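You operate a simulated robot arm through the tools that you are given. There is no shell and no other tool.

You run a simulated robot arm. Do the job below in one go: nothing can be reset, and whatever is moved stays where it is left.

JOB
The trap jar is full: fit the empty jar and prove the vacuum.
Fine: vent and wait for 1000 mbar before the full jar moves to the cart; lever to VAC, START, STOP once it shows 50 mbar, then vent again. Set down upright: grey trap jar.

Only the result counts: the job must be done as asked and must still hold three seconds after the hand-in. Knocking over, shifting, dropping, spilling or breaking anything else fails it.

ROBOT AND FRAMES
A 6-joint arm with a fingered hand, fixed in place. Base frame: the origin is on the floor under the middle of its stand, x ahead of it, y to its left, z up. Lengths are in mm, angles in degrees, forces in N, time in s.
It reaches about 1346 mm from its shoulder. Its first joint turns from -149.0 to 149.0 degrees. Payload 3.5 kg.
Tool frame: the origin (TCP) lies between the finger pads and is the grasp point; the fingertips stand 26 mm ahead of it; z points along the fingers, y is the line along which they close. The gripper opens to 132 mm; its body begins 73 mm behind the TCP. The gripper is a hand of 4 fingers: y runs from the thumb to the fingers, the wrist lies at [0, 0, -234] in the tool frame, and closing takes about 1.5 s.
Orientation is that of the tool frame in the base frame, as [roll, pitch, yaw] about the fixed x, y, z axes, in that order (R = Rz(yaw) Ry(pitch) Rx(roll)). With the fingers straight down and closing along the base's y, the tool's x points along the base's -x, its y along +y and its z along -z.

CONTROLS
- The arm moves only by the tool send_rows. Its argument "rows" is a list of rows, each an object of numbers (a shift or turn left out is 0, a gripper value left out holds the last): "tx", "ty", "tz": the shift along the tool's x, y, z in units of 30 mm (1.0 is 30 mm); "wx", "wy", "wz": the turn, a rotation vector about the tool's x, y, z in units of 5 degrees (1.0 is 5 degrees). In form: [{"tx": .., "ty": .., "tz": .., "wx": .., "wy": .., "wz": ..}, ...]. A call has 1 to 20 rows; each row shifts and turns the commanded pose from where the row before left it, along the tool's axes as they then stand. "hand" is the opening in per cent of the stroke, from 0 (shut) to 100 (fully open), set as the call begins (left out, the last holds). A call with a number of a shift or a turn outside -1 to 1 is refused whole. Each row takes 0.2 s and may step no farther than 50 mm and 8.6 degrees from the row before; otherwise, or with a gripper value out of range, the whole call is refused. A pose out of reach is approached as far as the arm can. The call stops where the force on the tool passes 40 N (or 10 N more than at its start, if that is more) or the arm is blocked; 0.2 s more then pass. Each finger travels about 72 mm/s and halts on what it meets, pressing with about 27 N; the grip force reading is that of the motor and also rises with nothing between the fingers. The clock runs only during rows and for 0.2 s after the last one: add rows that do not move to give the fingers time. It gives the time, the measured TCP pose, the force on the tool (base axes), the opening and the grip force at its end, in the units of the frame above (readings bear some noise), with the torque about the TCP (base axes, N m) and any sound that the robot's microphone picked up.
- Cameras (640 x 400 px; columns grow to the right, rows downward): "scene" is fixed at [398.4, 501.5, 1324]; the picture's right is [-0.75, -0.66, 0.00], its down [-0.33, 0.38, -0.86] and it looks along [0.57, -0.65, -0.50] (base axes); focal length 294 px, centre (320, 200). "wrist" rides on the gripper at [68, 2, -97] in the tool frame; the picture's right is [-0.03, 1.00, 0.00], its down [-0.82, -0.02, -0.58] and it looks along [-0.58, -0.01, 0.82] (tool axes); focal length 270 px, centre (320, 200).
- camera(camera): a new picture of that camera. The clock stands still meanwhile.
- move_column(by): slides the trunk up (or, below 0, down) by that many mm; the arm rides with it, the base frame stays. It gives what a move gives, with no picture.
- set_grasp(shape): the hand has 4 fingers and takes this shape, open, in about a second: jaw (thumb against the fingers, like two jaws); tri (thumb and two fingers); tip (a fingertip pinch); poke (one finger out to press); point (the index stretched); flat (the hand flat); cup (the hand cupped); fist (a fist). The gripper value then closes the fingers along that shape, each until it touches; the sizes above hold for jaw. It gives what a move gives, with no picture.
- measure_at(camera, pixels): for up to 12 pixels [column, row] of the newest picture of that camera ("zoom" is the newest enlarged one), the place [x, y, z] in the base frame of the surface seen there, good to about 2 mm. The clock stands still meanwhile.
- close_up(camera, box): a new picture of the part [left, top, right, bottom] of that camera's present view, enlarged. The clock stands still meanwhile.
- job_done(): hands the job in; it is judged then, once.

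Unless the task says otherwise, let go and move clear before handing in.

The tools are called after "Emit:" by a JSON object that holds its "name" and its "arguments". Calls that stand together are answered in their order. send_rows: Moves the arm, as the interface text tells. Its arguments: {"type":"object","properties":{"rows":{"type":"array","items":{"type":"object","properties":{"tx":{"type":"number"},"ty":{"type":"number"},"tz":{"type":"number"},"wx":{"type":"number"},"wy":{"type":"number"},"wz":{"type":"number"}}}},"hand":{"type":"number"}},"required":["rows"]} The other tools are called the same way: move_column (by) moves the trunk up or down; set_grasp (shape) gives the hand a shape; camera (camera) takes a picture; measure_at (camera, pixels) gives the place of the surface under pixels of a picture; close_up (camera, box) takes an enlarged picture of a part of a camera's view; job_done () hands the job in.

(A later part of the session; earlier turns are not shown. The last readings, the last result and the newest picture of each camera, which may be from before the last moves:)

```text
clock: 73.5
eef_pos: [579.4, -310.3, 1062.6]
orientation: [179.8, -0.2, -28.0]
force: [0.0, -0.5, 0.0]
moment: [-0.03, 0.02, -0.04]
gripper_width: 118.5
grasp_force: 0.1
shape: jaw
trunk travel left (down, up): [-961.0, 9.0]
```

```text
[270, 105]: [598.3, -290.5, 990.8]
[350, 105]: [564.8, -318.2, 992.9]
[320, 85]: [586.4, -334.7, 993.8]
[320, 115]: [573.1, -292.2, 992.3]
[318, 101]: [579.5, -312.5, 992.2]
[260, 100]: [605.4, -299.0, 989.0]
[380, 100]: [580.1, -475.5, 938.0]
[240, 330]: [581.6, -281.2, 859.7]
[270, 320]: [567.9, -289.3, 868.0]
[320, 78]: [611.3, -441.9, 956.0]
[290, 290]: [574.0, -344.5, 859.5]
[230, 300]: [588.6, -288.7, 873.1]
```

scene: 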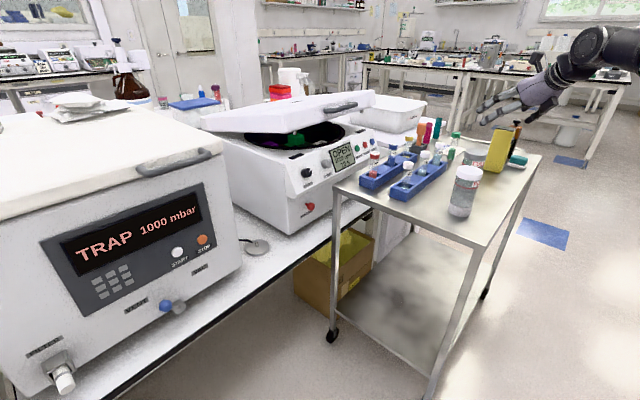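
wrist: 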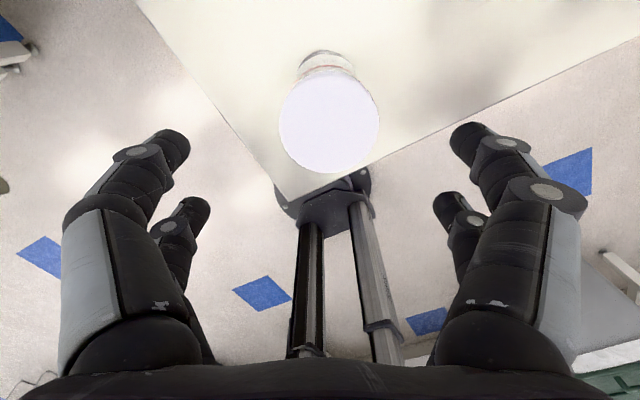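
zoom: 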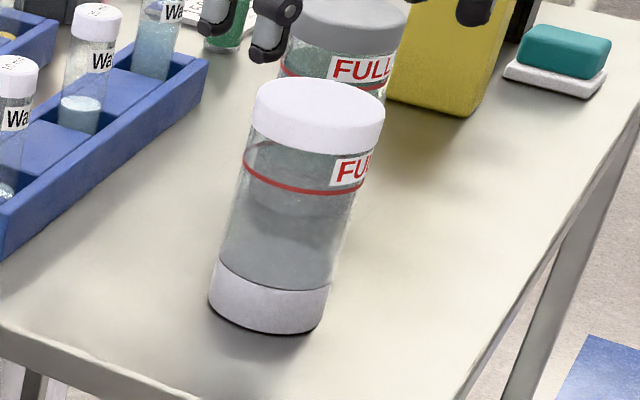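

The jar hasn't moved; the two cameras disagree by several mm. I'll compare a common feature – the cart corner – in both views.

Emit:
{"name": "measure_at", "arguments": {"camera": "wrist", "pixels": [[295, 197], [300, 193], [290, 193], [296, 199], [330, 185], [260, 160], [220, 105], [400, 150]]}}

Emit:
{"name": "close_up", "arguments": {"camera": "scene", "box": [440, 200, 530, 260]}}

```text
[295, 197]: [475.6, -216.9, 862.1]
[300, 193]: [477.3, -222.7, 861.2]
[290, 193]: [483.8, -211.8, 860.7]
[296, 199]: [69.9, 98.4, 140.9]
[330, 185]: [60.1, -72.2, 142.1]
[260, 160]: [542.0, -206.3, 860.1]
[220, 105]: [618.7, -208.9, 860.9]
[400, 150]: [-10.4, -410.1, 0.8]
```

```text
6.67 times, centred on (485, 230) of scene
```

zoom: 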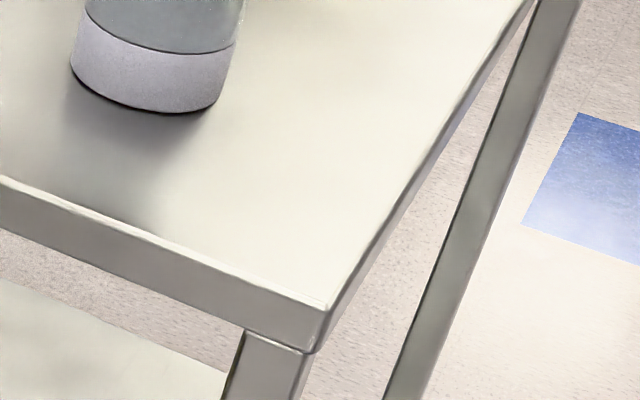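

Emit:
{"name": "measure_at", "arguments": {"camera": "zoom", "pixels": [[320, 303], [310, 298], [325, 295], [300, 293], [200, 248], [100, 210], [72, 65], [150, 108], [222, 95], [100, 90], [190, 108], [340, 280]]}}

```text
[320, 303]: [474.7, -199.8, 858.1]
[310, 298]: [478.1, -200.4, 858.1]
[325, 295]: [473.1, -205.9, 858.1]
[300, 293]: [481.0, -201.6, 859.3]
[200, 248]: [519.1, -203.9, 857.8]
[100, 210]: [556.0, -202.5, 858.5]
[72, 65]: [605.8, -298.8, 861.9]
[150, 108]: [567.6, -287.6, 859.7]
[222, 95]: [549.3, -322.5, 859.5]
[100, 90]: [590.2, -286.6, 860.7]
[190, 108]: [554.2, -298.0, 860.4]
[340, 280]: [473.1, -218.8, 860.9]
```

Combining both cameras (with the bias I saw earlier), the jar axis is about (583, −317). I'll adjust by a few mm and lower 80 mm, then check alignment.

Emit:
{"name": "send_rows", "arguments": {"rows": [{"tx": 0.21, "ty": 0.14}, {}]}}

Emit:
{"name": "move_column", "arguments": {"by": -60}}

Emit:
{"name": "camera", "arguments": {"camera": "wrist"}}

Emit:
{"name": "close_up", "arguments": {"camera": "scene", "box": [400, 60, 560, 230]}}

```text
clock: 74.0
eef_pos: [581.2, -317.1, 1061.1]
orientation: [179.9, -0.3, -28.0]
force: [0.1, -0.9, 0.0]
moment: [-0.01, -0.02, -0.01]
gripper_width: 118.7
grasp_force: 0.0
shape: jaw
trunk travel left (down, up): [-961.0, 9.0]
```

```text
clock: 75.0
eef_pos: [581.8, -317.3, 1002.5]
orientation: [179.9, -0.2, -28.1]
force: [0.0, 0.0, 0.4]
moment: [0.01, 0.03, -0.02]
gripper_width: 118.8
grasp_force: 0.1
shape: jaw
trunk travel left (down, up): [-901.0, 69.0]
```

```text
taken
```

wrist: 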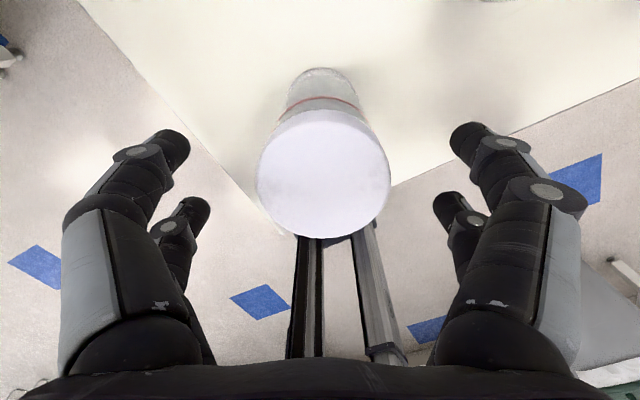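

```text
2.35 times, centred on (480, 145) of scene
```

zoom: 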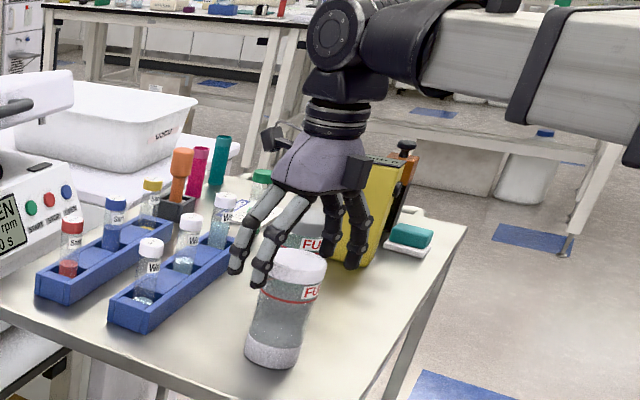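

Lateral alignment is within ~1–2 mm. I'll zoom in to judge fore-aft alignment of the cap.

Emit:
{"name": "close_up", "arguments": {"camera": "wrist", "box": [230, 60, 420, 250]}}

Emit:
{"name": "measure_at", "arguments": {"camera": "wrist", "pixels": [[323, 115], [323, 232], [262, 172], [386, 172], [323, 188], [323, 172]]}}

```text
2.11 times, centred on (325, 155) of wrist
```

zoom: 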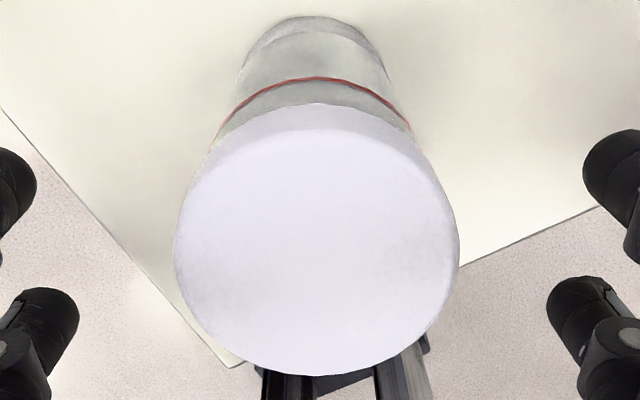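

```text
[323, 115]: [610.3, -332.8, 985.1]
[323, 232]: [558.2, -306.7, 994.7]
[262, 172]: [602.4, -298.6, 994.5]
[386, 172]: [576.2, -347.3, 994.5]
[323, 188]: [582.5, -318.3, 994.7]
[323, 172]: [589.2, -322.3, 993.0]
```

The cap face (rows 122–238) matches a jar centred on the hand axis. I'll lower another 63 mm so the fingers surround the body.

Emit:
{"name": "move_column", "arguments": {"by": -45}}

Emit:
{"name": "move_column", "arguments": {"by": -18}}

Emit:
{"name": "camera", "arguments": {"camera": "wrist"}}

Emit:
{"name": "close_up", "arguments": {"camera": "scene", "box": [400, 60, 560, 230]}}

```text
clock: 75.9
eef_pos: [580.4, -315.8, 957.0]
orientation: [179.9, -0.2, -28.0]
force: [-1.2, -0.3, -0.4]
moment: [-0.01, 0.01, -0.01]
gripper_width: 118.6
grasp_force: 0.0
shape: jaw
trunk travel left (down, up): [-856.0, 114.0]
```

```text
clock: 76.6
eef_pos: [581.1, -315.9, 938.5]
orientation: [179.9, -0.2, -28.0]
force: [-0.5, -0.3, -0.2]
moment: [0.0, 0.03, 0.0]
gripper_width: 118.4
grasp_force: 0.1
shape: jaw
trunk travel left (down, up): [-838.0, 132.0]
```

```text
taken
```

wrist: 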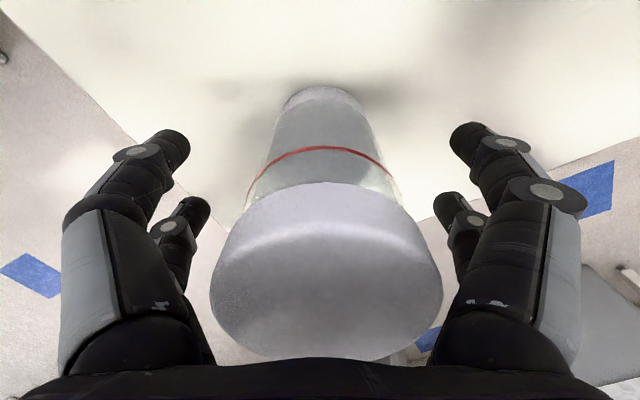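

```text
2.35 times, centred on (480, 145) of scene
```

zoom: 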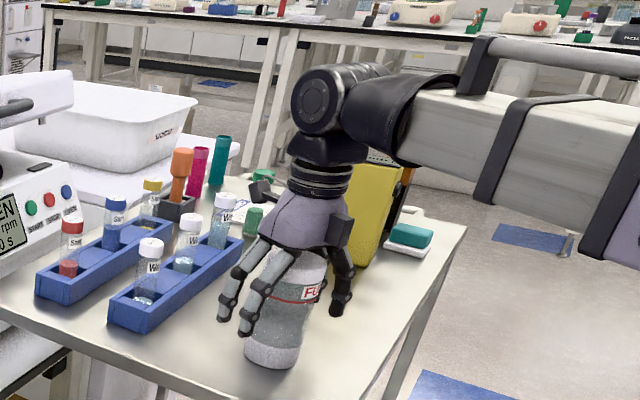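

The jar sits between the four fingers with the palm just above the cap. Closing the hand now.

Emit:
{"name": "send_rows", "arguments": {"hand": 20, "rows": [{}, {}, {}, {}, {}, {}, {}, {}]}}

Emit:
{"name": "camera", "arguments": {"camera": "wrist"}}

Emit:
{"name": "close_up", "arguments": {"camera": "scene", "box": [400, 60, 560, 230]}}

```text
clock: 78.4
eef_pos: [580.9, -317.5, 937.6]
orientation: [179.9, -0.1, -28.1]
force: [0.0, 0.1, -0.5]
moment: [0.01, -0.02, -0.01]
gripper_width: 42.9
grasp_force: 26.9
shape: jaw
trunk travel left (down, up): [-838.0, 132.0]
```

```text
taken
```

wrist: 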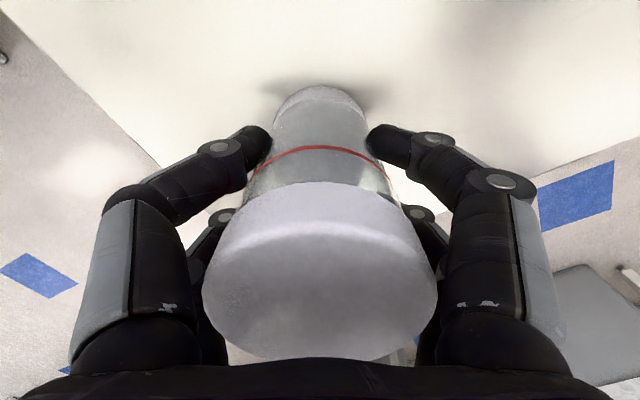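

```text
2.35 times, centred on (480, 145) of scene
```

zoom: 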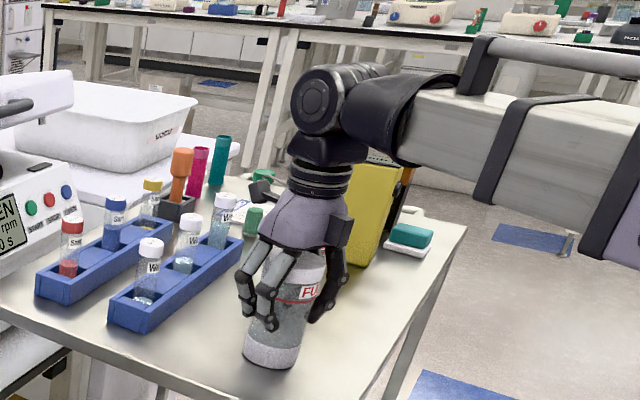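

The jar is firmly held (27 N), upright. I'll lift 12 mm and check for slip or tilt.

Emit:
{"name": "move_column", "arguments": {"by": 12}}

Emit:
{"name": "camera", "arguments": {"camera": "wrist"}}

Emit:
{"name": "camera", "arguments": {"camera": "scene"}}

Emit:
{"name": "close_up", "arguments": {"camera": "scene", "box": [400, 60, 560, 230]}}

Emit:
{"name": "measure_at", "arguments": {"camera": "scene", "pixels": [[203, 118], [210, 130], [225, 128], [260, 100], [240, 115], [300, 98], [222, 145], [380, 100]]}}

```text
clock: 79.0
eef_pos: [582.2, -316.2, 950.3]
orientation: [179.9, -0.1, -28.0]
force: [-0.2, 1.1, -1.5]
moment: [0.02, -0.03, 0.02]
gripper_width: 42.9
grasp_force: 26.8
shape: jaw
trunk travel left (down, up): [-850.0, 120.0]
```

```text
taken
```

wrist: 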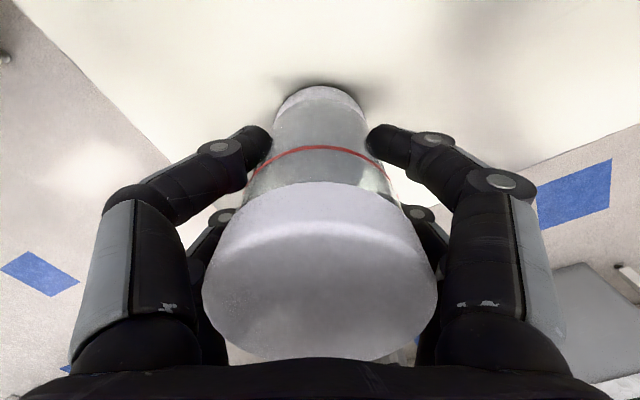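

```text
taken
```

scene: 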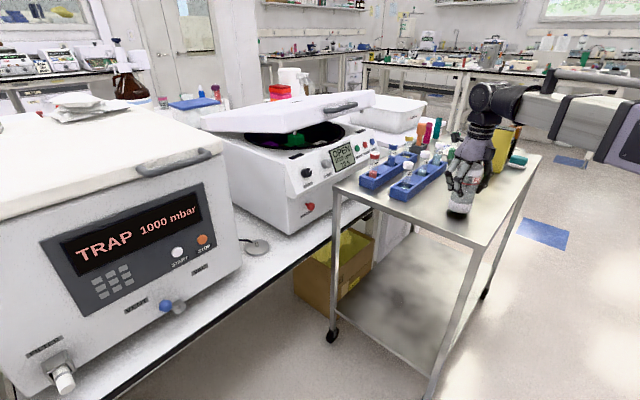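

```text
2.35 times, centred on (480, 145) of scene
```

zoom: 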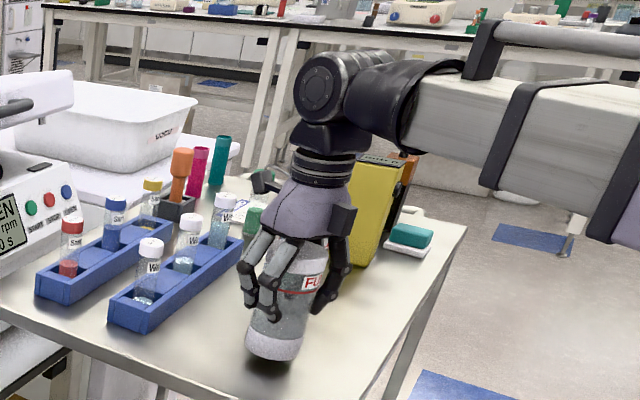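

```text
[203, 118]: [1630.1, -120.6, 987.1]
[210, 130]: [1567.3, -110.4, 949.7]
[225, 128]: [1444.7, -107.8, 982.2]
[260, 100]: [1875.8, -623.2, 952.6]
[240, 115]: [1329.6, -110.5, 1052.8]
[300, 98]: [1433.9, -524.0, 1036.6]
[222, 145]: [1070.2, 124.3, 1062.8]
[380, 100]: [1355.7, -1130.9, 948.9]
```

The lift is clean and stable. I'll raise the trunk and swing back left along an arc to heading 0.

Emit:
{"name": "move_column", "arguments": {"by": 112}}

Emit:
{"name": "send_rows", "arguments": {"rows": [{"ty": -0.48, "wz": -0.25}, {"ty": -0.961, "wz": -0.5}, {"ty": -0.961, "wz": -0.5}, {"ty": -0.961, "wz": -0.5}, {"ty": -0.961, "wz": -0.5}, {"ty": -0.961, "wz": -0.5}, {"ty": -0.961, "wz": -0.5}, {"ty": -0.961, "wz": -0.5}, {"ty": -0.961, "wz": -0.5}, {"ty": -0.961, "wz": -0.5}, {"ty": -0.961, "wz": -0.5}, {"ty": -0.48, "wz": -0.25}, {}]}}

Emit:
{"name": "camera", "arguments": {"camera": "wrist"}}

Emit:
{"name": "camera", "arguments": {"camera": "scene"}}

```text
clock: 80.4
eef_pos: [581.7, -316.9, 1063.6]
orientation: [179.9, -0.3, -28.1]
force: [-0.2, 0.5, -1.6]
moment: [-0.02, 0.04, 0.0]
gripper_width: 42.8
grasp_force: 26.6
shape: jaw
trunk travel left (down, up): [-962.0, 8.0]
```

```text
clock: 83.2
eef_pos: [663.1, -14.8, 1063.3]
orientation: [179.9, -0.1, -0.5]
force: [0.1, 0.0, -2.2]
moment: [0.03, -0.01, 0.0]
gripper_width: 42.8
grasp_force: 27.3
shape: jaw
trunk travel left (down, up): [-962.0, 8.0]
```

```text
taken
```

wrist: 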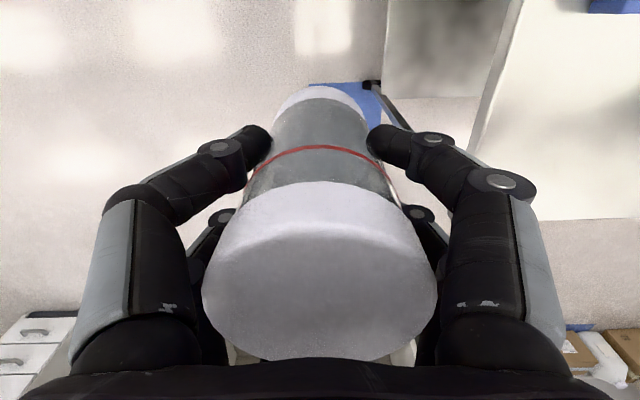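

```text
taken
```

scene: 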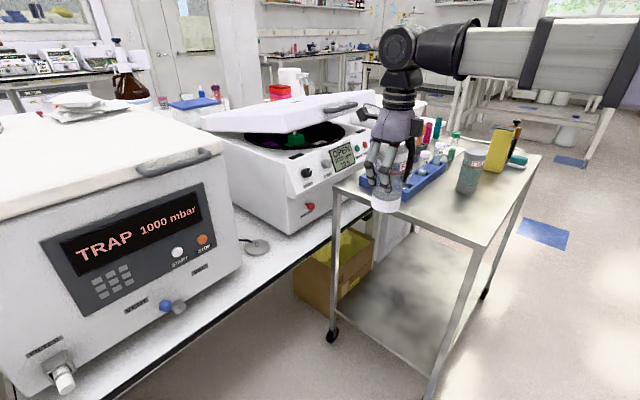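

The empty jar hangs upright in the hand at (663,−15). The socket plate is now bare; I'll zoom to measure its centre.

Emit:
{"name": "close_up", "arguments": {"camera": "scene", "box": [225, 220, 289, 268]}}

Emit:
{"name": "close_up", "arguments": {"camera": "scene", "box": [430, 120, 530, 210]}}

```text
8.33 times, centred on (257, 244) of scene
```

zoom: 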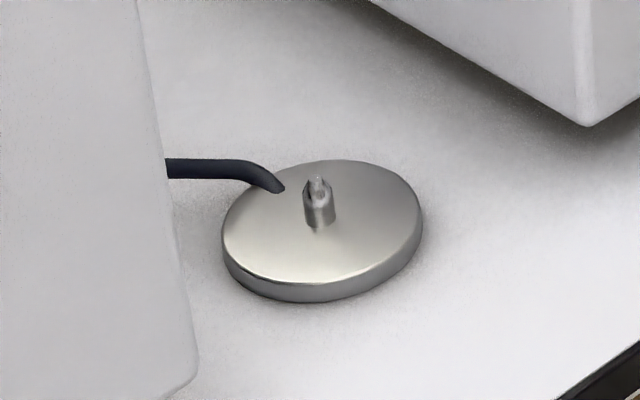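

```text
4.44 times, centred on (480, 165) of scene
```

zoom: 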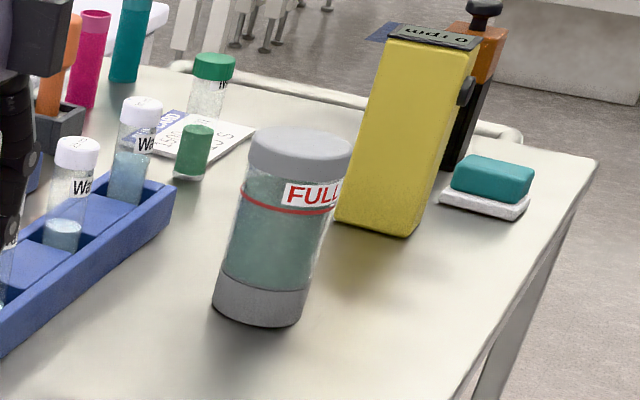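

The plate carries a central nipple the jar must go onto. I'll measure plate edges and nipple for its exact axis.

Emit:
{"name": "close_up", "arguments": {"camera": "scene", "box": [225, 220, 289, 268]}}

Emit:
{"name": "measure_at", "arguments": {"camera": "zoom", "pixels": [[228, 228], [418, 212], [322, 166], [322, 278], [318, 222], [318, 200], [318, 182], [350, 222], [290, 222], [260, 260], [385, 260], [385, 180]]}}

```text
8.33 times, centred on (257, 244) of scene
```

zoom: 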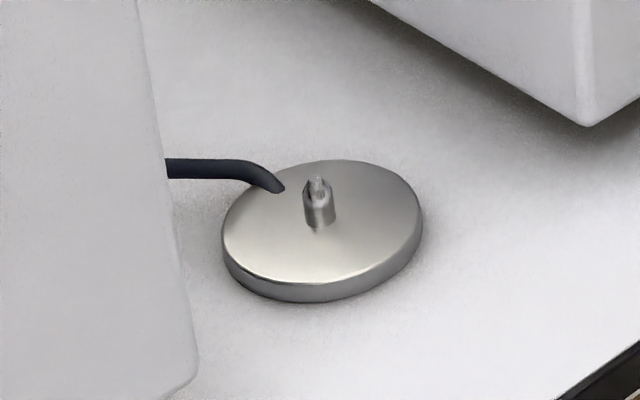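

```text
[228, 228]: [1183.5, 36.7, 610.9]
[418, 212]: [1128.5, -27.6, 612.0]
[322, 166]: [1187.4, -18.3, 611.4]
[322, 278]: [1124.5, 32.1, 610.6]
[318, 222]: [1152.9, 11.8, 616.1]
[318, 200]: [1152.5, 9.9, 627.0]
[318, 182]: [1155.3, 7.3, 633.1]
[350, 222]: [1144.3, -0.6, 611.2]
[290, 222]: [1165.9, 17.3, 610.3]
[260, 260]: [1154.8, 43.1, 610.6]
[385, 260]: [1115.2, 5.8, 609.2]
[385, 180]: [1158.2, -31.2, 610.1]
```

Plate axis ≈ (1156.5, 6), nipple top z≈634. Now I determine the jar's axis relative to the TCP from both cameras.

Emit:
{"name": "close_up", "arguments": {"camera": "scene", "box": [350, 120, 440, 220]}}

Emit:
{"name": "measure_at", "arguments": {"camera": "zoom", "pixels": [[200, 340], [230, 340], [270, 335], [300, 330], [235, 360], [205, 310], [300, 300], [250, 310], [240, 375]]}}

Emit:
{"name": "measure_at", "arguments": {"camera": "wrist", "pixels": [[280, 105], [320, 92], [360, 105], [320, 120], [285, 125], [358, 125], [320, 200], [230, 240], [410, 240], [320, 260], [320, 340], [215, 290]]}}

```text
4.00 times, centred on (395, 170) of scene
```

zoom: 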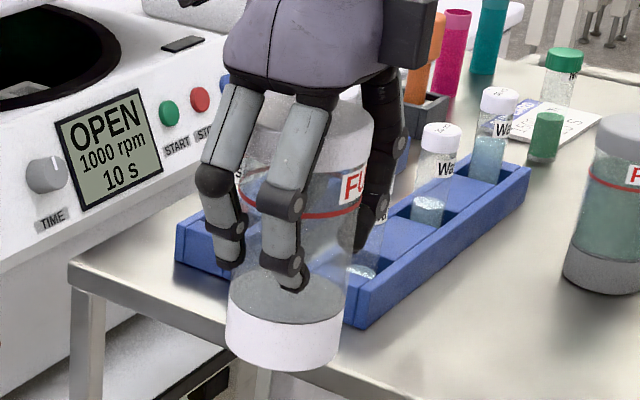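

```text
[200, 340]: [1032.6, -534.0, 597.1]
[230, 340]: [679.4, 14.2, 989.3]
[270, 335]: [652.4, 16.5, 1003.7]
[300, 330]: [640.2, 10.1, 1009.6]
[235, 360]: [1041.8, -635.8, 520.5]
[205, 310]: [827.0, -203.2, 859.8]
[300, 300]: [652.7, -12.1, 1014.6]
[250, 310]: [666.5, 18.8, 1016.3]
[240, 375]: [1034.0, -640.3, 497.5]
```

```text
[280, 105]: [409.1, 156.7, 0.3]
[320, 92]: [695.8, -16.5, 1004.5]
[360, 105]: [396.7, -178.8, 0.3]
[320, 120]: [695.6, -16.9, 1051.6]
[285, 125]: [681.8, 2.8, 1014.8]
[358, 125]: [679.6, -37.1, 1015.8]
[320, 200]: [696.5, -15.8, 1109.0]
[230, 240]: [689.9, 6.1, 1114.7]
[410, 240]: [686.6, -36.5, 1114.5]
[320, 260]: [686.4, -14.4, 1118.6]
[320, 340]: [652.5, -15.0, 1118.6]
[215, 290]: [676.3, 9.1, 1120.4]
```

Jar axis ≈ TCP + (2, 0), upright, bottom ≈ 79 mm below the TCP. I'll lower to have 20 mm clearance above the nipple and advance toward the socket.

Emit:
{"name": "move_column", "arguments": {"by": -326}}

Emit:
{"name": "send_rows", "arguments": {"rows": [{"tx": 0.5, "ty": -0.23, "wz": -0.1}, {"tx": 1, "ty": -0.23}, {"tx": 1, "ty": -0.23}, {"tx": 1}, {"tx": 1}, {"tx": 1}, {"tx": 1}, {"tx": 1}, {"tx": 1}, {"tx": 1}, {"tx": 1}, {"tx": 1}, {"tx": 1}, {"tx": 0.5}, {}]}}

Emit:
{"name": "camera", "arguments": {"camera": "wrist"}}

Emit:
{"name": "camera", "arguments": {"camera": "scene"}}

```text
clock: 86.4
eef_pos: [663.6, -14.6, 736.4]
orientation: [179.8, -0.2, -0.5]
force: [1.0, -0.3, -2.2]
moment: [0.0, 0.0, -0.05]
gripper_width: 42.8
grasp_force: 27.1
shape: jaw
trunk travel left (down, up): [-636.0, 334.0]
```

```text
clock: 89.6
eef_pos: [1051.8, 6.7, 737.7]
orientation: [179.8, -0.1, 0.1]
force: [-0.6, 0.7, -1.3]
moment: [-0.04, 0.0, -0.02]
gripper_width: 42.5
grasp_force: 26.8
shape: jaw
trunk travel left (down, up): [-636.0, 334.0]
```

```text
taken
```

wrist: 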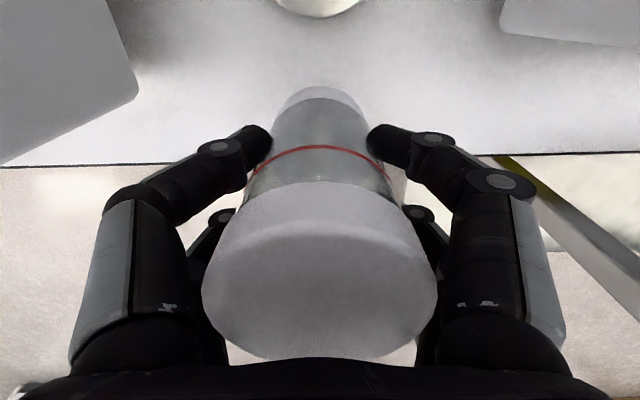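

```text
taken
```

scene: 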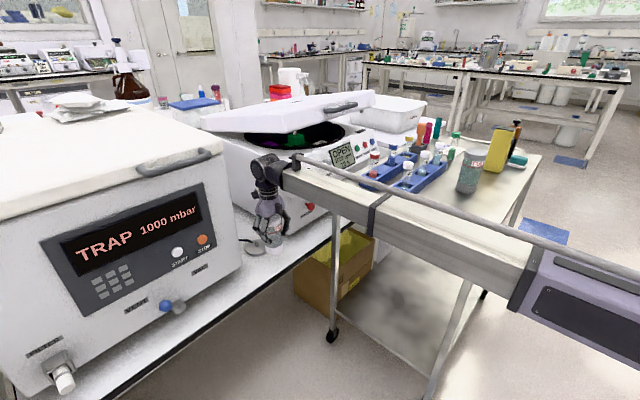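

The plate is visible at the top of the wrist view, straight ahead. I'll advance 65 mm and look again.

Emit:
{"name": "send_rows", "arguments": {"rows": [{"tx": 0.7}, {"tx": 0.8}, {"tx": 0.67}, {}]}}

Emit:
{"name": "camera", "arguments": {"camera": "wrist"}}

Emit:
{"name": "close_up", "arguments": {"camera": "scene", "box": [210, 140, 330, 270]}}

```text
clock: 90.6
eef_pos: [1118.2, 8.7, 737.2]
orientation: [179.7, -0.2, 0.1]
force: [-0.8, -0.6, -0.7]
moment: [0.01, -0.04, 0.02]
gripper_width: 42.8
grasp_force: 26.5
shape: jaw
trunk travel left (down, up): [-636.0, 334.0]
```

```text
taken
```

wrist: 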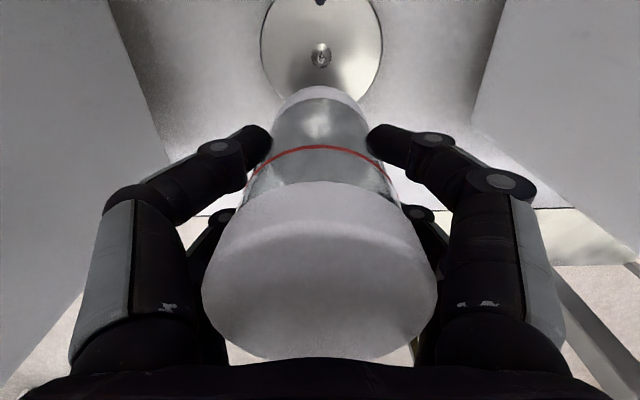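

```text
3.08 times, centred on (270, 205) of scene
```

zoom: 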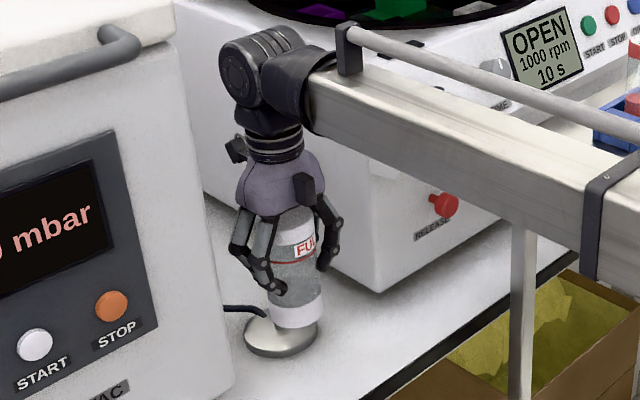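

The nipple is visible at (320,55) just beyond the jar base. I'll measure it and the jar with the same camera to get the relative offset.

Emit:
{"name": "measure_at", "arguments": {"camera": "wrist", "pixels": [[321, 50], [321, 58], [321, 63], [265, 35], [377, 35], [320, 92], [285, 125], [358, 125], [300, 70], [345, 70], [320, 120], [321, 10]]}}

Emit:
{"name": "close_up", "arguments": {"camera": "wrist", "box": [240, 0, 400, 130]}}

```text
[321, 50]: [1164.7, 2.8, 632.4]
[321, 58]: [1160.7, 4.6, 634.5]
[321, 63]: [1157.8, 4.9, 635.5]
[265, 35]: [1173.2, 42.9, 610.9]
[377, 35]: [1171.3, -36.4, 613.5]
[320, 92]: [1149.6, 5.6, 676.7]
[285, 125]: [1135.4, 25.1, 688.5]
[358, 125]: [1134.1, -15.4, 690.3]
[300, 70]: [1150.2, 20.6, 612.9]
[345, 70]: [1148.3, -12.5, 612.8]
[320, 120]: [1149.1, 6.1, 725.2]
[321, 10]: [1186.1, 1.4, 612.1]
```

```text
3.08 times, centred on (320, 65) of wrist
```

zoom: 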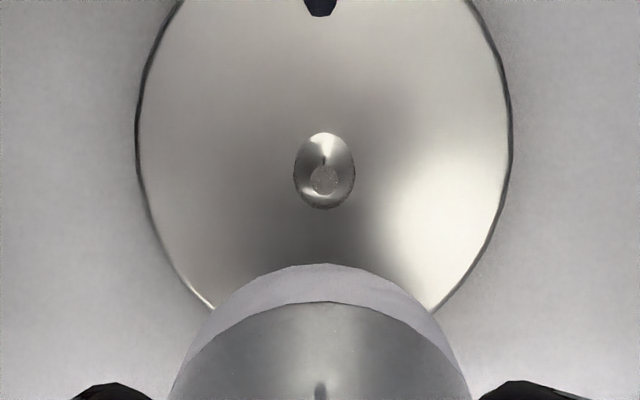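

In wrist coordinates the nipple is ≈41 mm ahead and ~1 mm to tool +y relative to the jar axis. I'll advance 40.5 mm with that correction, staying above the nipple.

Emit:
{"name": "send_rows", "arguments": {"rows": [{"tx": 0.45, "ty": 0.04}, {"tx": 0.5}, {"tx": 0.4}, {}]}}

Emit:
{"name": "camera", "arguments": {"camera": "wrist"}}

Emit:
{"name": "close_up", "arguments": {"camera": "wrist", "box": [220, 20, 420, 160]}}

Emit:
{"name": "close_up", "arguments": {"camera": "scene", "box": [215, 190, 300, 270]}}

```text
clock: 91.6
eef_pos: [1158.9, 5.7, 738.3]
orientation: [179.8, -0.1, 0.0]
force: [0.1, 0.0, -2.1]
moment: [-0.03, 0.06, -0.04]
gripper_width: 42.4
grasp_force: 26.7
shape: jaw
trunk travel left (down, up): [-636.0, 334.0]
```

```text
taken
```

wrist: 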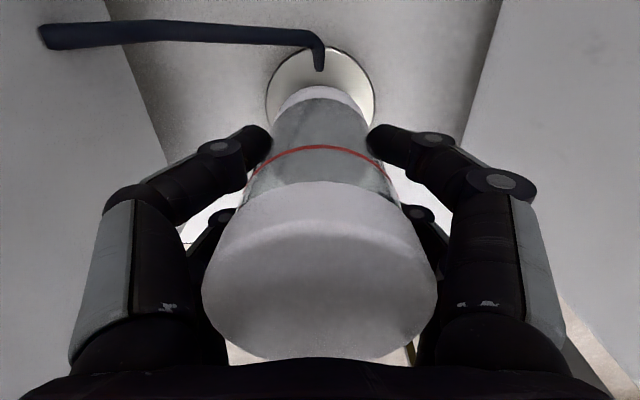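

```text
2.86 times, centred on (320, 90) of wrist
```

zoom: 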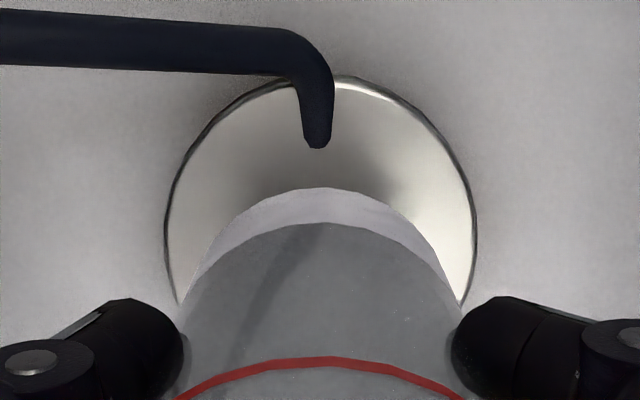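

```text
5.00 times, centred on (258, 230) of scene
```

zoom: 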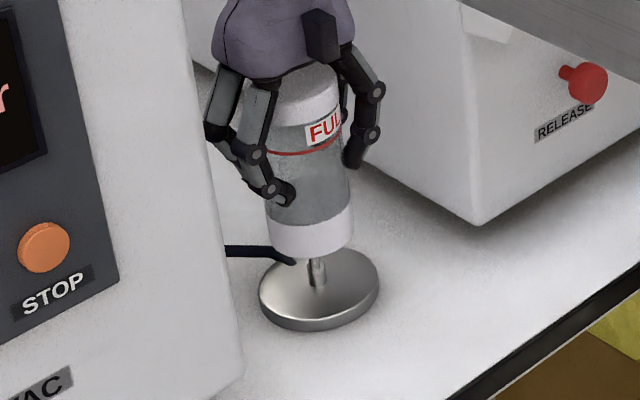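

Both views agree the jar is concentric with the plate within ~1 mm. I'll lower 20 mm to just above the nipple and check again.

Emit:
{"name": "move_column", "arguments": {"by": -20}}

Emit:
{"name": "close_up", "arguments": {"camera": "wrist", "box": [220, 20, 420, 160]}}

Emit:
{"name": "close_up", "arguments": {"camera": "scene", "box": [225, 215, 289, 268]}}

```text
clock: 92.3
eef_pos: [1159.4, 4.8, 717.2]
orientation: [179.8, 0.0, 0.0]
force: [1.1, 0.3, -2.0]
moment: [0.01, 0.01, -0.01]
gripper_width: 42.7
grasp_force: 26.8
shape: jaw
trunk travel left (down, up): [-616.0, 354.0]
```

```text
2.86 times, centred on (320, 90) of wrist
```

zoom: 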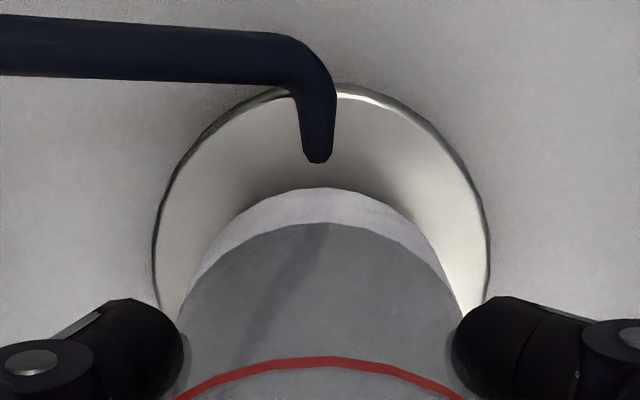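

```text
7.55 times, centred on (257, 242) of scene
```

zoom: 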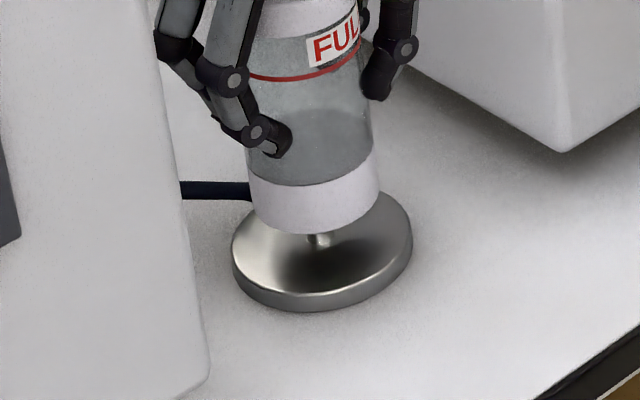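

Still concentric. Lowering in small steps now while watching the force.

Emit:
{"name": "move_column", "arguments": {"by": -6}}

Emit:
{"name": "move_column", "arguments": {"by": -5}}

```text
clock: 92.8
eef_pos: [1158.3, 4.1, 711.7]
orientation: [179.8, 0.0, -0.1]
force: [0.8, 0.0, -1.9]
moment: [-0.02, -0.04, 0.03]
gripper_width: 42.8
grasp_force: 26.9
shape: jaw
trunk travel left (down, up): [-610.0, 360.0]
```

```text
clock: 93.4
eef_pos: [1159.3, 5.7, 705.4]
orientation: [179.9, -0.1, 0.0]
force: [-0.2, -0.7, -1.2]
moment: [0.01, -0.02, -0.02]
gripper_width: 42.6
grasp_force: 27.0
shape: jaw
trunk travel left (down, up): [-605.0, 365.0]
```

No contact though the base should now be past the nipple tip – it's going on. Continue lowering.

Emit:
{"name": "move_column", "arguments": {"by": -6}}

Emit:
{"name": "move_column", "arguments": {"by": -4}}

Emit:
{"name": "close_up", "arguments": {"camera": "scene", "box": [225, 215, 289, 268]}}

```text
clock: 93.9
eef_pos: [1158.0, 4.9, 699.0]
orientation: [179.8, -0.1, 0.1]
force: [0.2, 0.1, -1.5]
moment: [0.01, 0.01, 0.0]
gripper_width: 43.1
grasp_force: 26.9
shape: jaw
trunk travel left (down, up): [-599.0, 371.0]
```

```text
clock: 94.5
eef_pos: [1158.6, 6.2, 696.3]
orientation: [179.8, -0.1, 0.0]
force: [-0.2, -0.4, -0.5]
moment: [-0.01, -0.01, -0.01]
gripper_width: 42.6
grasp_force: 26.9
shape: jaw
trunk travel left (down, up): [-595.0, 375.0]
```

```text
7.55 times, centred on (257, 242) of scene
```

zoom: 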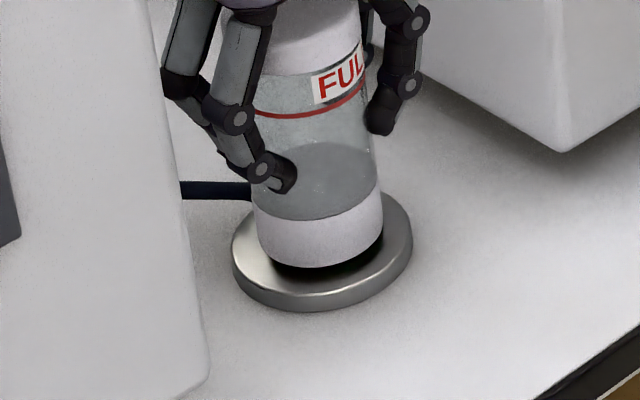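

The base is just above the plate. I'll continue in 2 mm steps to contact.

Emit:
{"name": "move_column", "arguments": {"by": -2}}

Emit:
{"name": "move_column", "arguments": {"by": -2}}

```text
clock: 95.0
eef_pos: [1158.7, 6.8, 692.1]
orientation: [179.8, -0.1, -0.1]
force: [0.8, -0.2, -1.9]
moment: [-0.01, 0.01, 0.04]
gripper_width: 42.6
grasp_force: 27.2
shape: jaw
trunk travel left (down, up): [-593.0, 377.0]
```

```text
clock: 95.5
eef_pos: [1157.4, 5.2, 692.0]
orientation: [179.8, -0.1, 0.0]
force: [0.3, 0.2, -1.7]
moment: [-0.03, 0.0, 0.01]
gripper_width: 42.7
grasp_force: 26.8
shape: jaw
trunk travel left (down, up): [-591.0, 379.0]
```

Emit:
{"name": "move_column", "arguments": {"by": -1.5}}

Emit:
{"name": "move_column", "arguments": {"by": -1.5}}

```text
clock: 96.0
eef_pos: [1159.0, 6.1, 690.6]
orientation: [179.8, -0.1, 0.0]
force: [-1.0, -0.3, 0.7]
moment: [0.08, -0.04, -0.04]
gripper_width: 42.9
grasp_force: 26.2
shape: jaw
trunk travel left (down, up): [-589.0, 381.0]
```

```text
clock: 96.5
eef_pos: [1158.0, 5.3, 689.8]
orientation: [179.7, -0.2, 0.0]
force: [0.9, -0.1, 9.0]
moment: [0.06, -0.11, 0.0]
gripper_width: 42.8
grasp_force: 27.0
shape: jaw
trunk travel left (down, up): [-588.0, 382.0]
```

Contact felt (9 N upward). One more millimetre to seat it firmly, then check the picture.

Emit:
{"name": "move_column", "arguments": {"by": -1}}

Emit:
{"name": "close_up", "arguments": {"camera": "scene", "box": [225, 215, 289, 268]}}

Emit:
{"name": "close_up", "arguments": {"camera": "wrist", "box": [220, 20, 420, 160]}}

```text
clock: 97.0
eef_pos: [1157.8, 5.9, 690.4]
orientation: [179.8, -0.3, 0.0]
force: [3.6, 0.1, 16.5]
moment: [0.05, -0.13, 0.01]
gripper_width: 43.2
grasp_force: 27.6
shape: jaw
trunk travel left (down, up): [-587.0, 383.0]
```

```text
7.55 times, centred on (257, 242) of scene
```

zoom: 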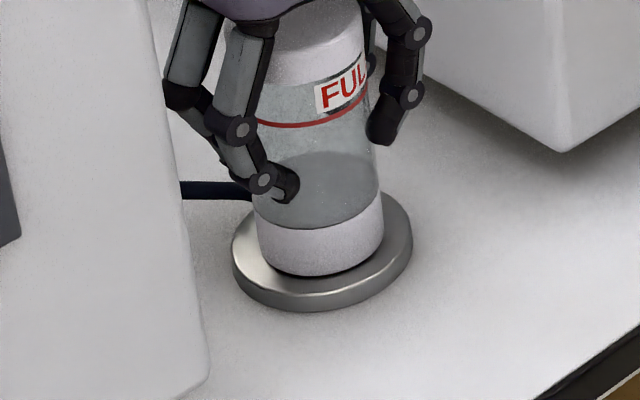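

```text
2.86 times, centred on (320, 90) of wrist
```

zoom: 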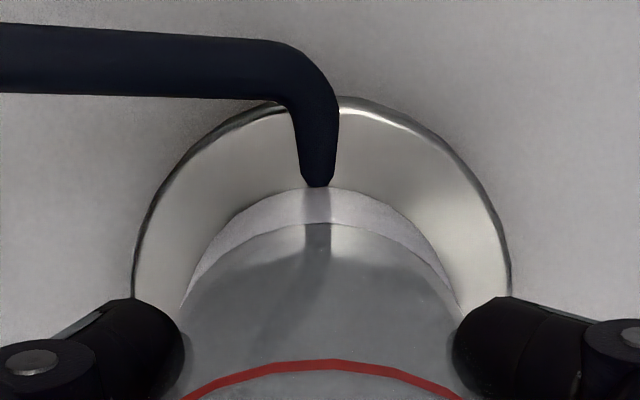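

The jar base matches the original jar's position (248–265 px on the plate 245–269). Relieve 1 mm and open the hand.

Emit:
{"name": "move_column", "arguments": {"by": 1.5}}

Emit:
{"name": "send_rows", "arguments": {"hand": 45, "rows": [{}, {}, {}]}}

Emit:
{"name": "send_rows", "arguments": {"hand": 85, "rows": [{}, {}, {}, {}, {}]}}

Emit:
{"name": "close_up", "arguments": {"camera": "scene", "box": [215, 190, 300, 270]}}

Emit:
{"name": "camera", "arguments": {"camera": "wrist"}}

```text
clock: 97.5
eef_pos: [1159.3, 5.5, 689.6]
orientation: [179.7, -0.1, 0.0]
force: [1.4, -0.9, 7.7]
moment: [0.05, -0.11, 0.0]
gripper_width: 42.6
grasp_force: 27.6
shape: jaw
trunk travel left (down, up): [-588.0, 382.0]
```

```text
clock: 98.3
eef_pos: [1159.0, 6.3, 689.7]
orientation: [179.8, -0.1, -0.1]
force: [0.0, -0.8, -0.3]
moment: [0.02, -0.01, 0.01]
gripper_width: 58.9
grasp_force: 0.1
shape: jaw
trunk travel left (down, up): [-588.0, 382.0]
```

```text
clock: 99.5
eef_pos: [1159.1, 6.6, 688.9]
orientation: [179.7, 0.0, 0.0]
force: [0.3, -0.2, 0.0]
moment: [-0.01, 0.01, 0.01]
gripper_width: 111.9
grasp_force: 0.1
shape: jaw
trunk travel left (down, up): [-588.0, 382.0]
```

```text
5.00 times, centred on (258, 230) of scene
```

zoom: 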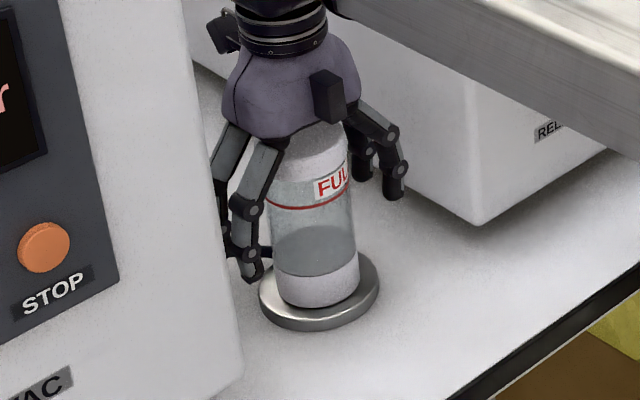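

```text
taken
```

wrist: 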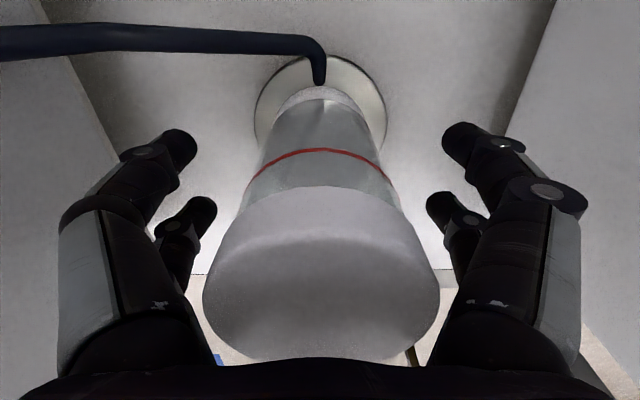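

The jar stands free on the socket. I'll raise straight up 150 mm then retreat in −x.

Emit:
{"name": "move_column", "arguments": {"by": 150}}

Emit:
{"name": "send_rows", "arguments": {"rows": [{"tx": -0.6}, {"tx": -1}, {"tx": -1}, {"tx": -1}, {"tx": -1}, {"tx": -1}, {"tx": -1}, {"tx": -1}, {"tx": -1}, {"tx": -1}, {"tx": -0.7}]}}

Emit:
{"name": "camera", "arguments": {"camera": "scene"}}

Emit:
{"name": "close_up", "arguments": {"camera": "scene", "box": [215, 190, 300, 270]}}

```text
clock: 101.3
eef_pos: [1158.8, 5.6, 838.3]
orientation: [179.7, -0.1, 0.0]
force: [0.3, -1.0, -0.1]
moment: [-0.04, -0.01, -0.01]
gripper_width: 112.2
grasp_force: 0.1
shape: jaw
trunk travel left (down, up): [-738.0, 232.0]
```

```text
clock: 103.7
eef_pos: [848.6, 5.7, 839.9]
orientation: [179.7, -0.1, -0.1]
force: [-0.2, -0.3, 0.8]
moment: [0.02, -0.02, 0.06]
gripper_width: 112.2
grasp_force: 0.0
shape: jaw
trunk travel left (down, up): [-738.0, 232.0]
```

```text
taken
```

scene: 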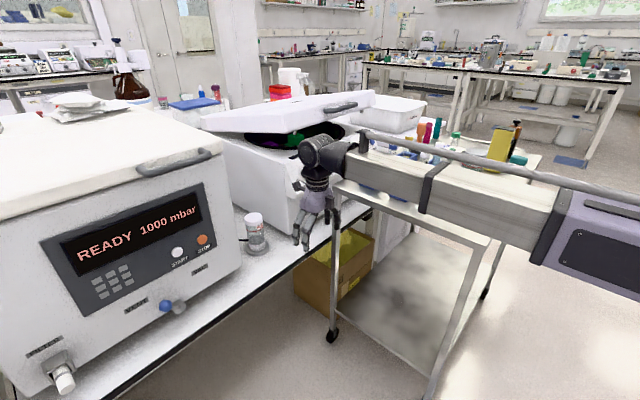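

```text
5.00 times, centred on (258, 230) of scene
```

zoom: 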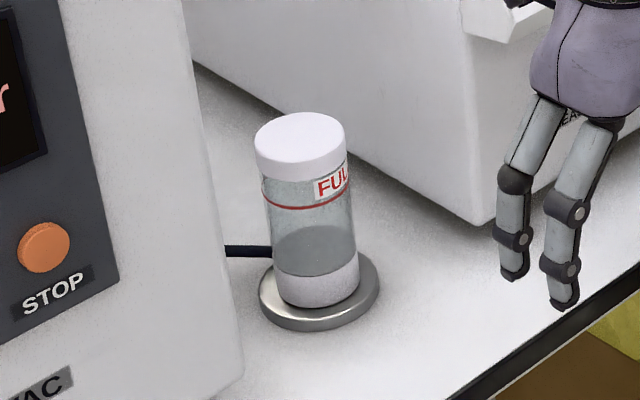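

The display now says READY 1000 mbar – the jar is fitted. Next: lever to VAC. I pitch the hand up again to ~28° below horizontal, set the cage opening, and lower to knob height.

Emit:
{"name": "send_rows", "arguments": {"hand": 60, "rows": [{"wy": 1}, {"wy": 1}, {"wy": 1}, {"wy": 1}, {"wy": 1}, {"wy": 1}, {"wy": 1}, {"wy": 1}, {"wy": 1}, {"wy": 1}, {"wy": 1}, {"wy": 1}, {"wy": 0.32}]}}

Emit:
{"name": "move_column", "arguments": {"by": -230}}

Emit:
{"name": "send_rows", "arguments": {"rows": [{"ty": -1}, {"ty": -1}, {"ty": -1}, {"ty": -1}, {"ty": -1}, {"ty": -1}, {"ty": -1}, {"ty": -1}, {"ty": -1}, {"ty": -1}, {"ty": -1}, {"ty": -1}, {"ty": -0.5}]}}

Emit:
{"name": "camera", "arguments": {"camera": "wrist"}}

Emit:
{"name": "camera", "arguments": {"camera": "scene"}}

```text
clock: 106.5
eef_pos: [849.3, 5.5, 962.5]
orientation: [179.6, -61.5, 0.4]
force: [-0.9, 0.6, 0.3]
moment: [-0.01, -0.04, 0.02]
gripper_width: 79.7
grasp_force: 0.0
shape: jaw
out of reach, approached as far as the arm can: row 2, 3, 4, 5, 6, 7, 8, 9, 10, 11, 12, 13
trunk travel left (down, up): [-738.0, 232.0]
```

```text
clock: 108.9
eef_pos: [848.8, 6.5, 732.0]
orientation: [179.7, -61.5, 0.3]
force: [-0.1, -0.6, 0.4]
moment: [-0.01, 0.02, 0.01]
gripper_width: 79.5
grasp_force: 0.1
shape: jaw
trunk travel left (down, up): [-508.0, 462.0]
```

```text
clock: 111.7
eef_pos: [849.8, 380.1, 731.5]
orientation: [179.6, -61.4, 0.2]
force: [0.2, -0.3, -0.3]
moment: [0.02, 0.02, -0.02]
gripper_width: 79.6
grasp_force: 0.1
shape: jaw
trunk travel left (down, up): [-508.0, 462.0]
```

```text
taken
```

wrist: 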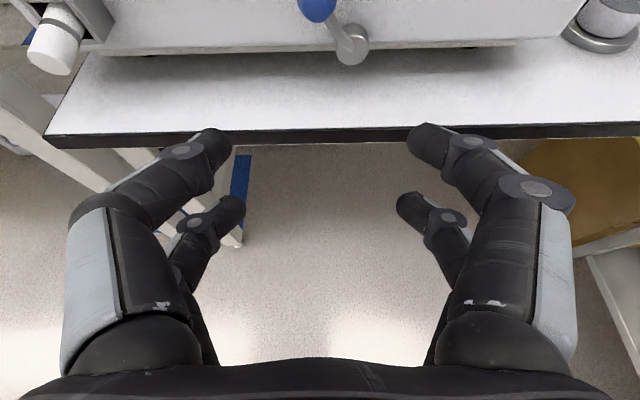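

```text
taken
```

scene: 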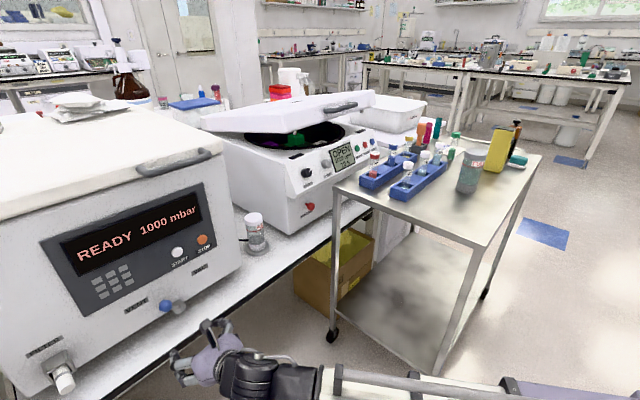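

Knob at (318,8) in the wrist view. I'll shift 7 mm left and advance to x≈1015 so the fingers straddle it.

Emit:
{"name": "send_rows", "arguments": {"rows": [{"ty": -0.25, "tz": 0.798, "tx": 0.432}, {"tz": 0.798, "tx": 0.432}, {"tz": 0.798, "tx": 0.432}, {"tz": 0.798, "tx": 0.432}]}}

Emit:
{"name": "camera", "arguments": {"camera": "wrist"}}

```text
clock: 112.7
eef_pos: [957.4, 389.7, 731.4]
orientation: [179.7, -61.6, 0.4]
force: [0.4, 0.7, -0.3]
moment: [-0.01, -0.02, -0.01]
gripper_width: 79.6
grasp_force: 0.1
shape: jaw
trunk travel left (down, up): [-508.0, 462.0]
```

```text
taken
```

wrist: 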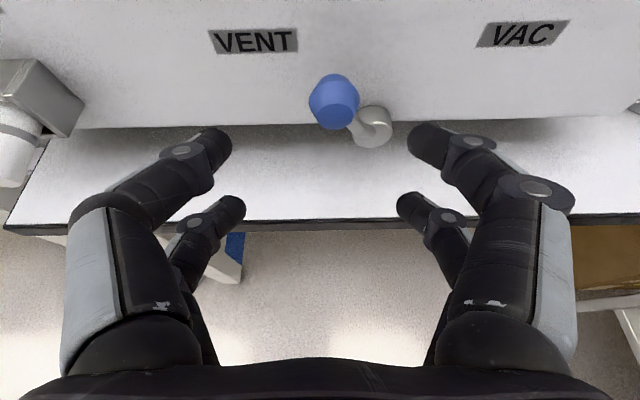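

The knob is centred between the fingers. I'll advance the last ~57 mm and then sweep right (−y) toward VAC.

Emit:
{"name": "send_rows", "arguments": {"rows": [{"tz": 0.82, "tx": 0.444}, {"tz": 0.82, "tx": 0.444}, {"ty": 0.5}, {"ty": 0.5}, {"ty": 0.5}, {"ty": 0.5}]}}

Emit:
{"name": "camera", "arguments": {"camera": "wrist"}}

```text
clock: 114.1
eef_pos: [1014.6, 328.1, 731.1]
orientation: [179.7, -61.4, 0.3]
force: [-0.6, 2.4, 2.6]
moment: [0.17, -0.06, 0.07]
gripper_width: 81.0
grasp_force: 0.0
shape: jaw
trunk travel left (down, up): [-508.0, 462.0]
```

```text
taken
```

wrist: 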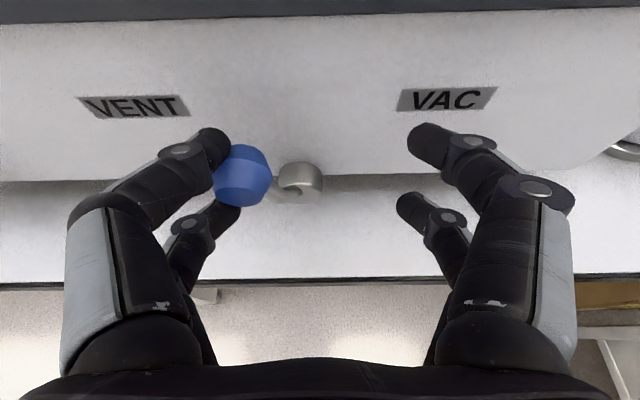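

The left fingers are pushing the knob. I continue the sweep to the right.

Emit:
{"name": "send_rows", "arguments": {"rows": [{"ty": 0.5}, {"ty": 0.5}, {"ty": 0.5}, {"ty": 0.4}]}}

Emit:
{"name": "camera", "arguments": {"camera": "wrist"}}

Emit:
{"name": "camera", "arguments": {"camera": "scene"}}

```text
clock: 115.1
eef_pos: [1013.5, 271.6, 730.9]
orientation: [179.4, -61.5, 0.4]
force: [-2.7, 2.4, -2.3]
moment: [-0.08, 0.05, 0.09]
gripper_width: 78.9
grasp_force: 0.0
shape: jaw
trunk travel left (down, up): [-508.0, 462.0]
```

```text
taken
```

wrist: 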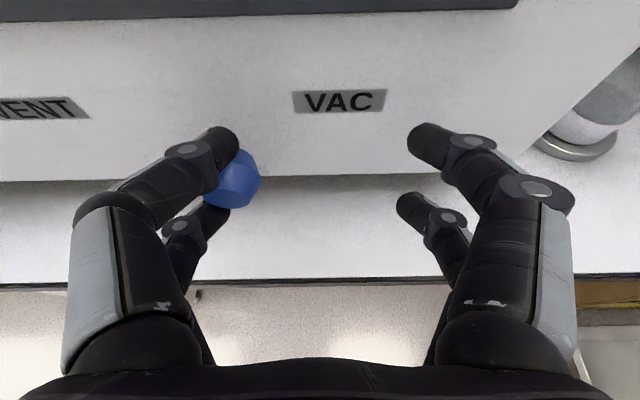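

```text
taken
```

scene: 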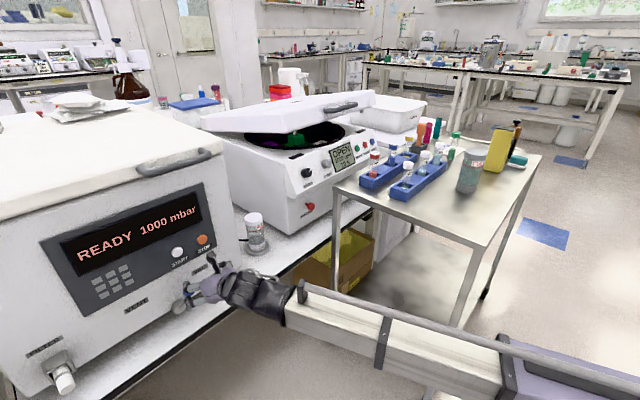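

Nearly there; I'll push a bit more until the stop is felt.

Emit:
{"name": "send_rows", "arguments": {"rows": [{"ty": 0.4}, {"ty": 0.3}, {}]}}

Emit:
{"name": "camera", "arguments": {"camera": "wrist"}}

Emit:
{"name": "measure_at", "arguments": {"camera": "wrist", "pixels": [[232, 185], [240, 180], [225, 195], [235, 170]]}}

```text
clock: 115.9
eef_pos: [1013.3, 250.3, 731.7]
orientation: [179.6, -61.3, 0.2]
force: [-0.4, 3.3, -4.0]
moment: [-0.24, 0.07, 0.07]
gripper_width: 55.7
grasp_force: 0.0
shape: jaw
trunk travel left (down, up): [-508.0, 462.0]
```

```text
taken
```

wrist: 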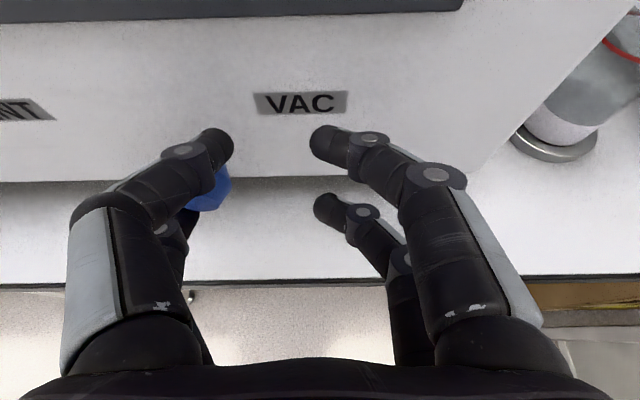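

```text
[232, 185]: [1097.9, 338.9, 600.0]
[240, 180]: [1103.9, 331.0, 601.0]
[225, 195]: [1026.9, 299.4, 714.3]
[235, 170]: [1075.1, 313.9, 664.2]
```

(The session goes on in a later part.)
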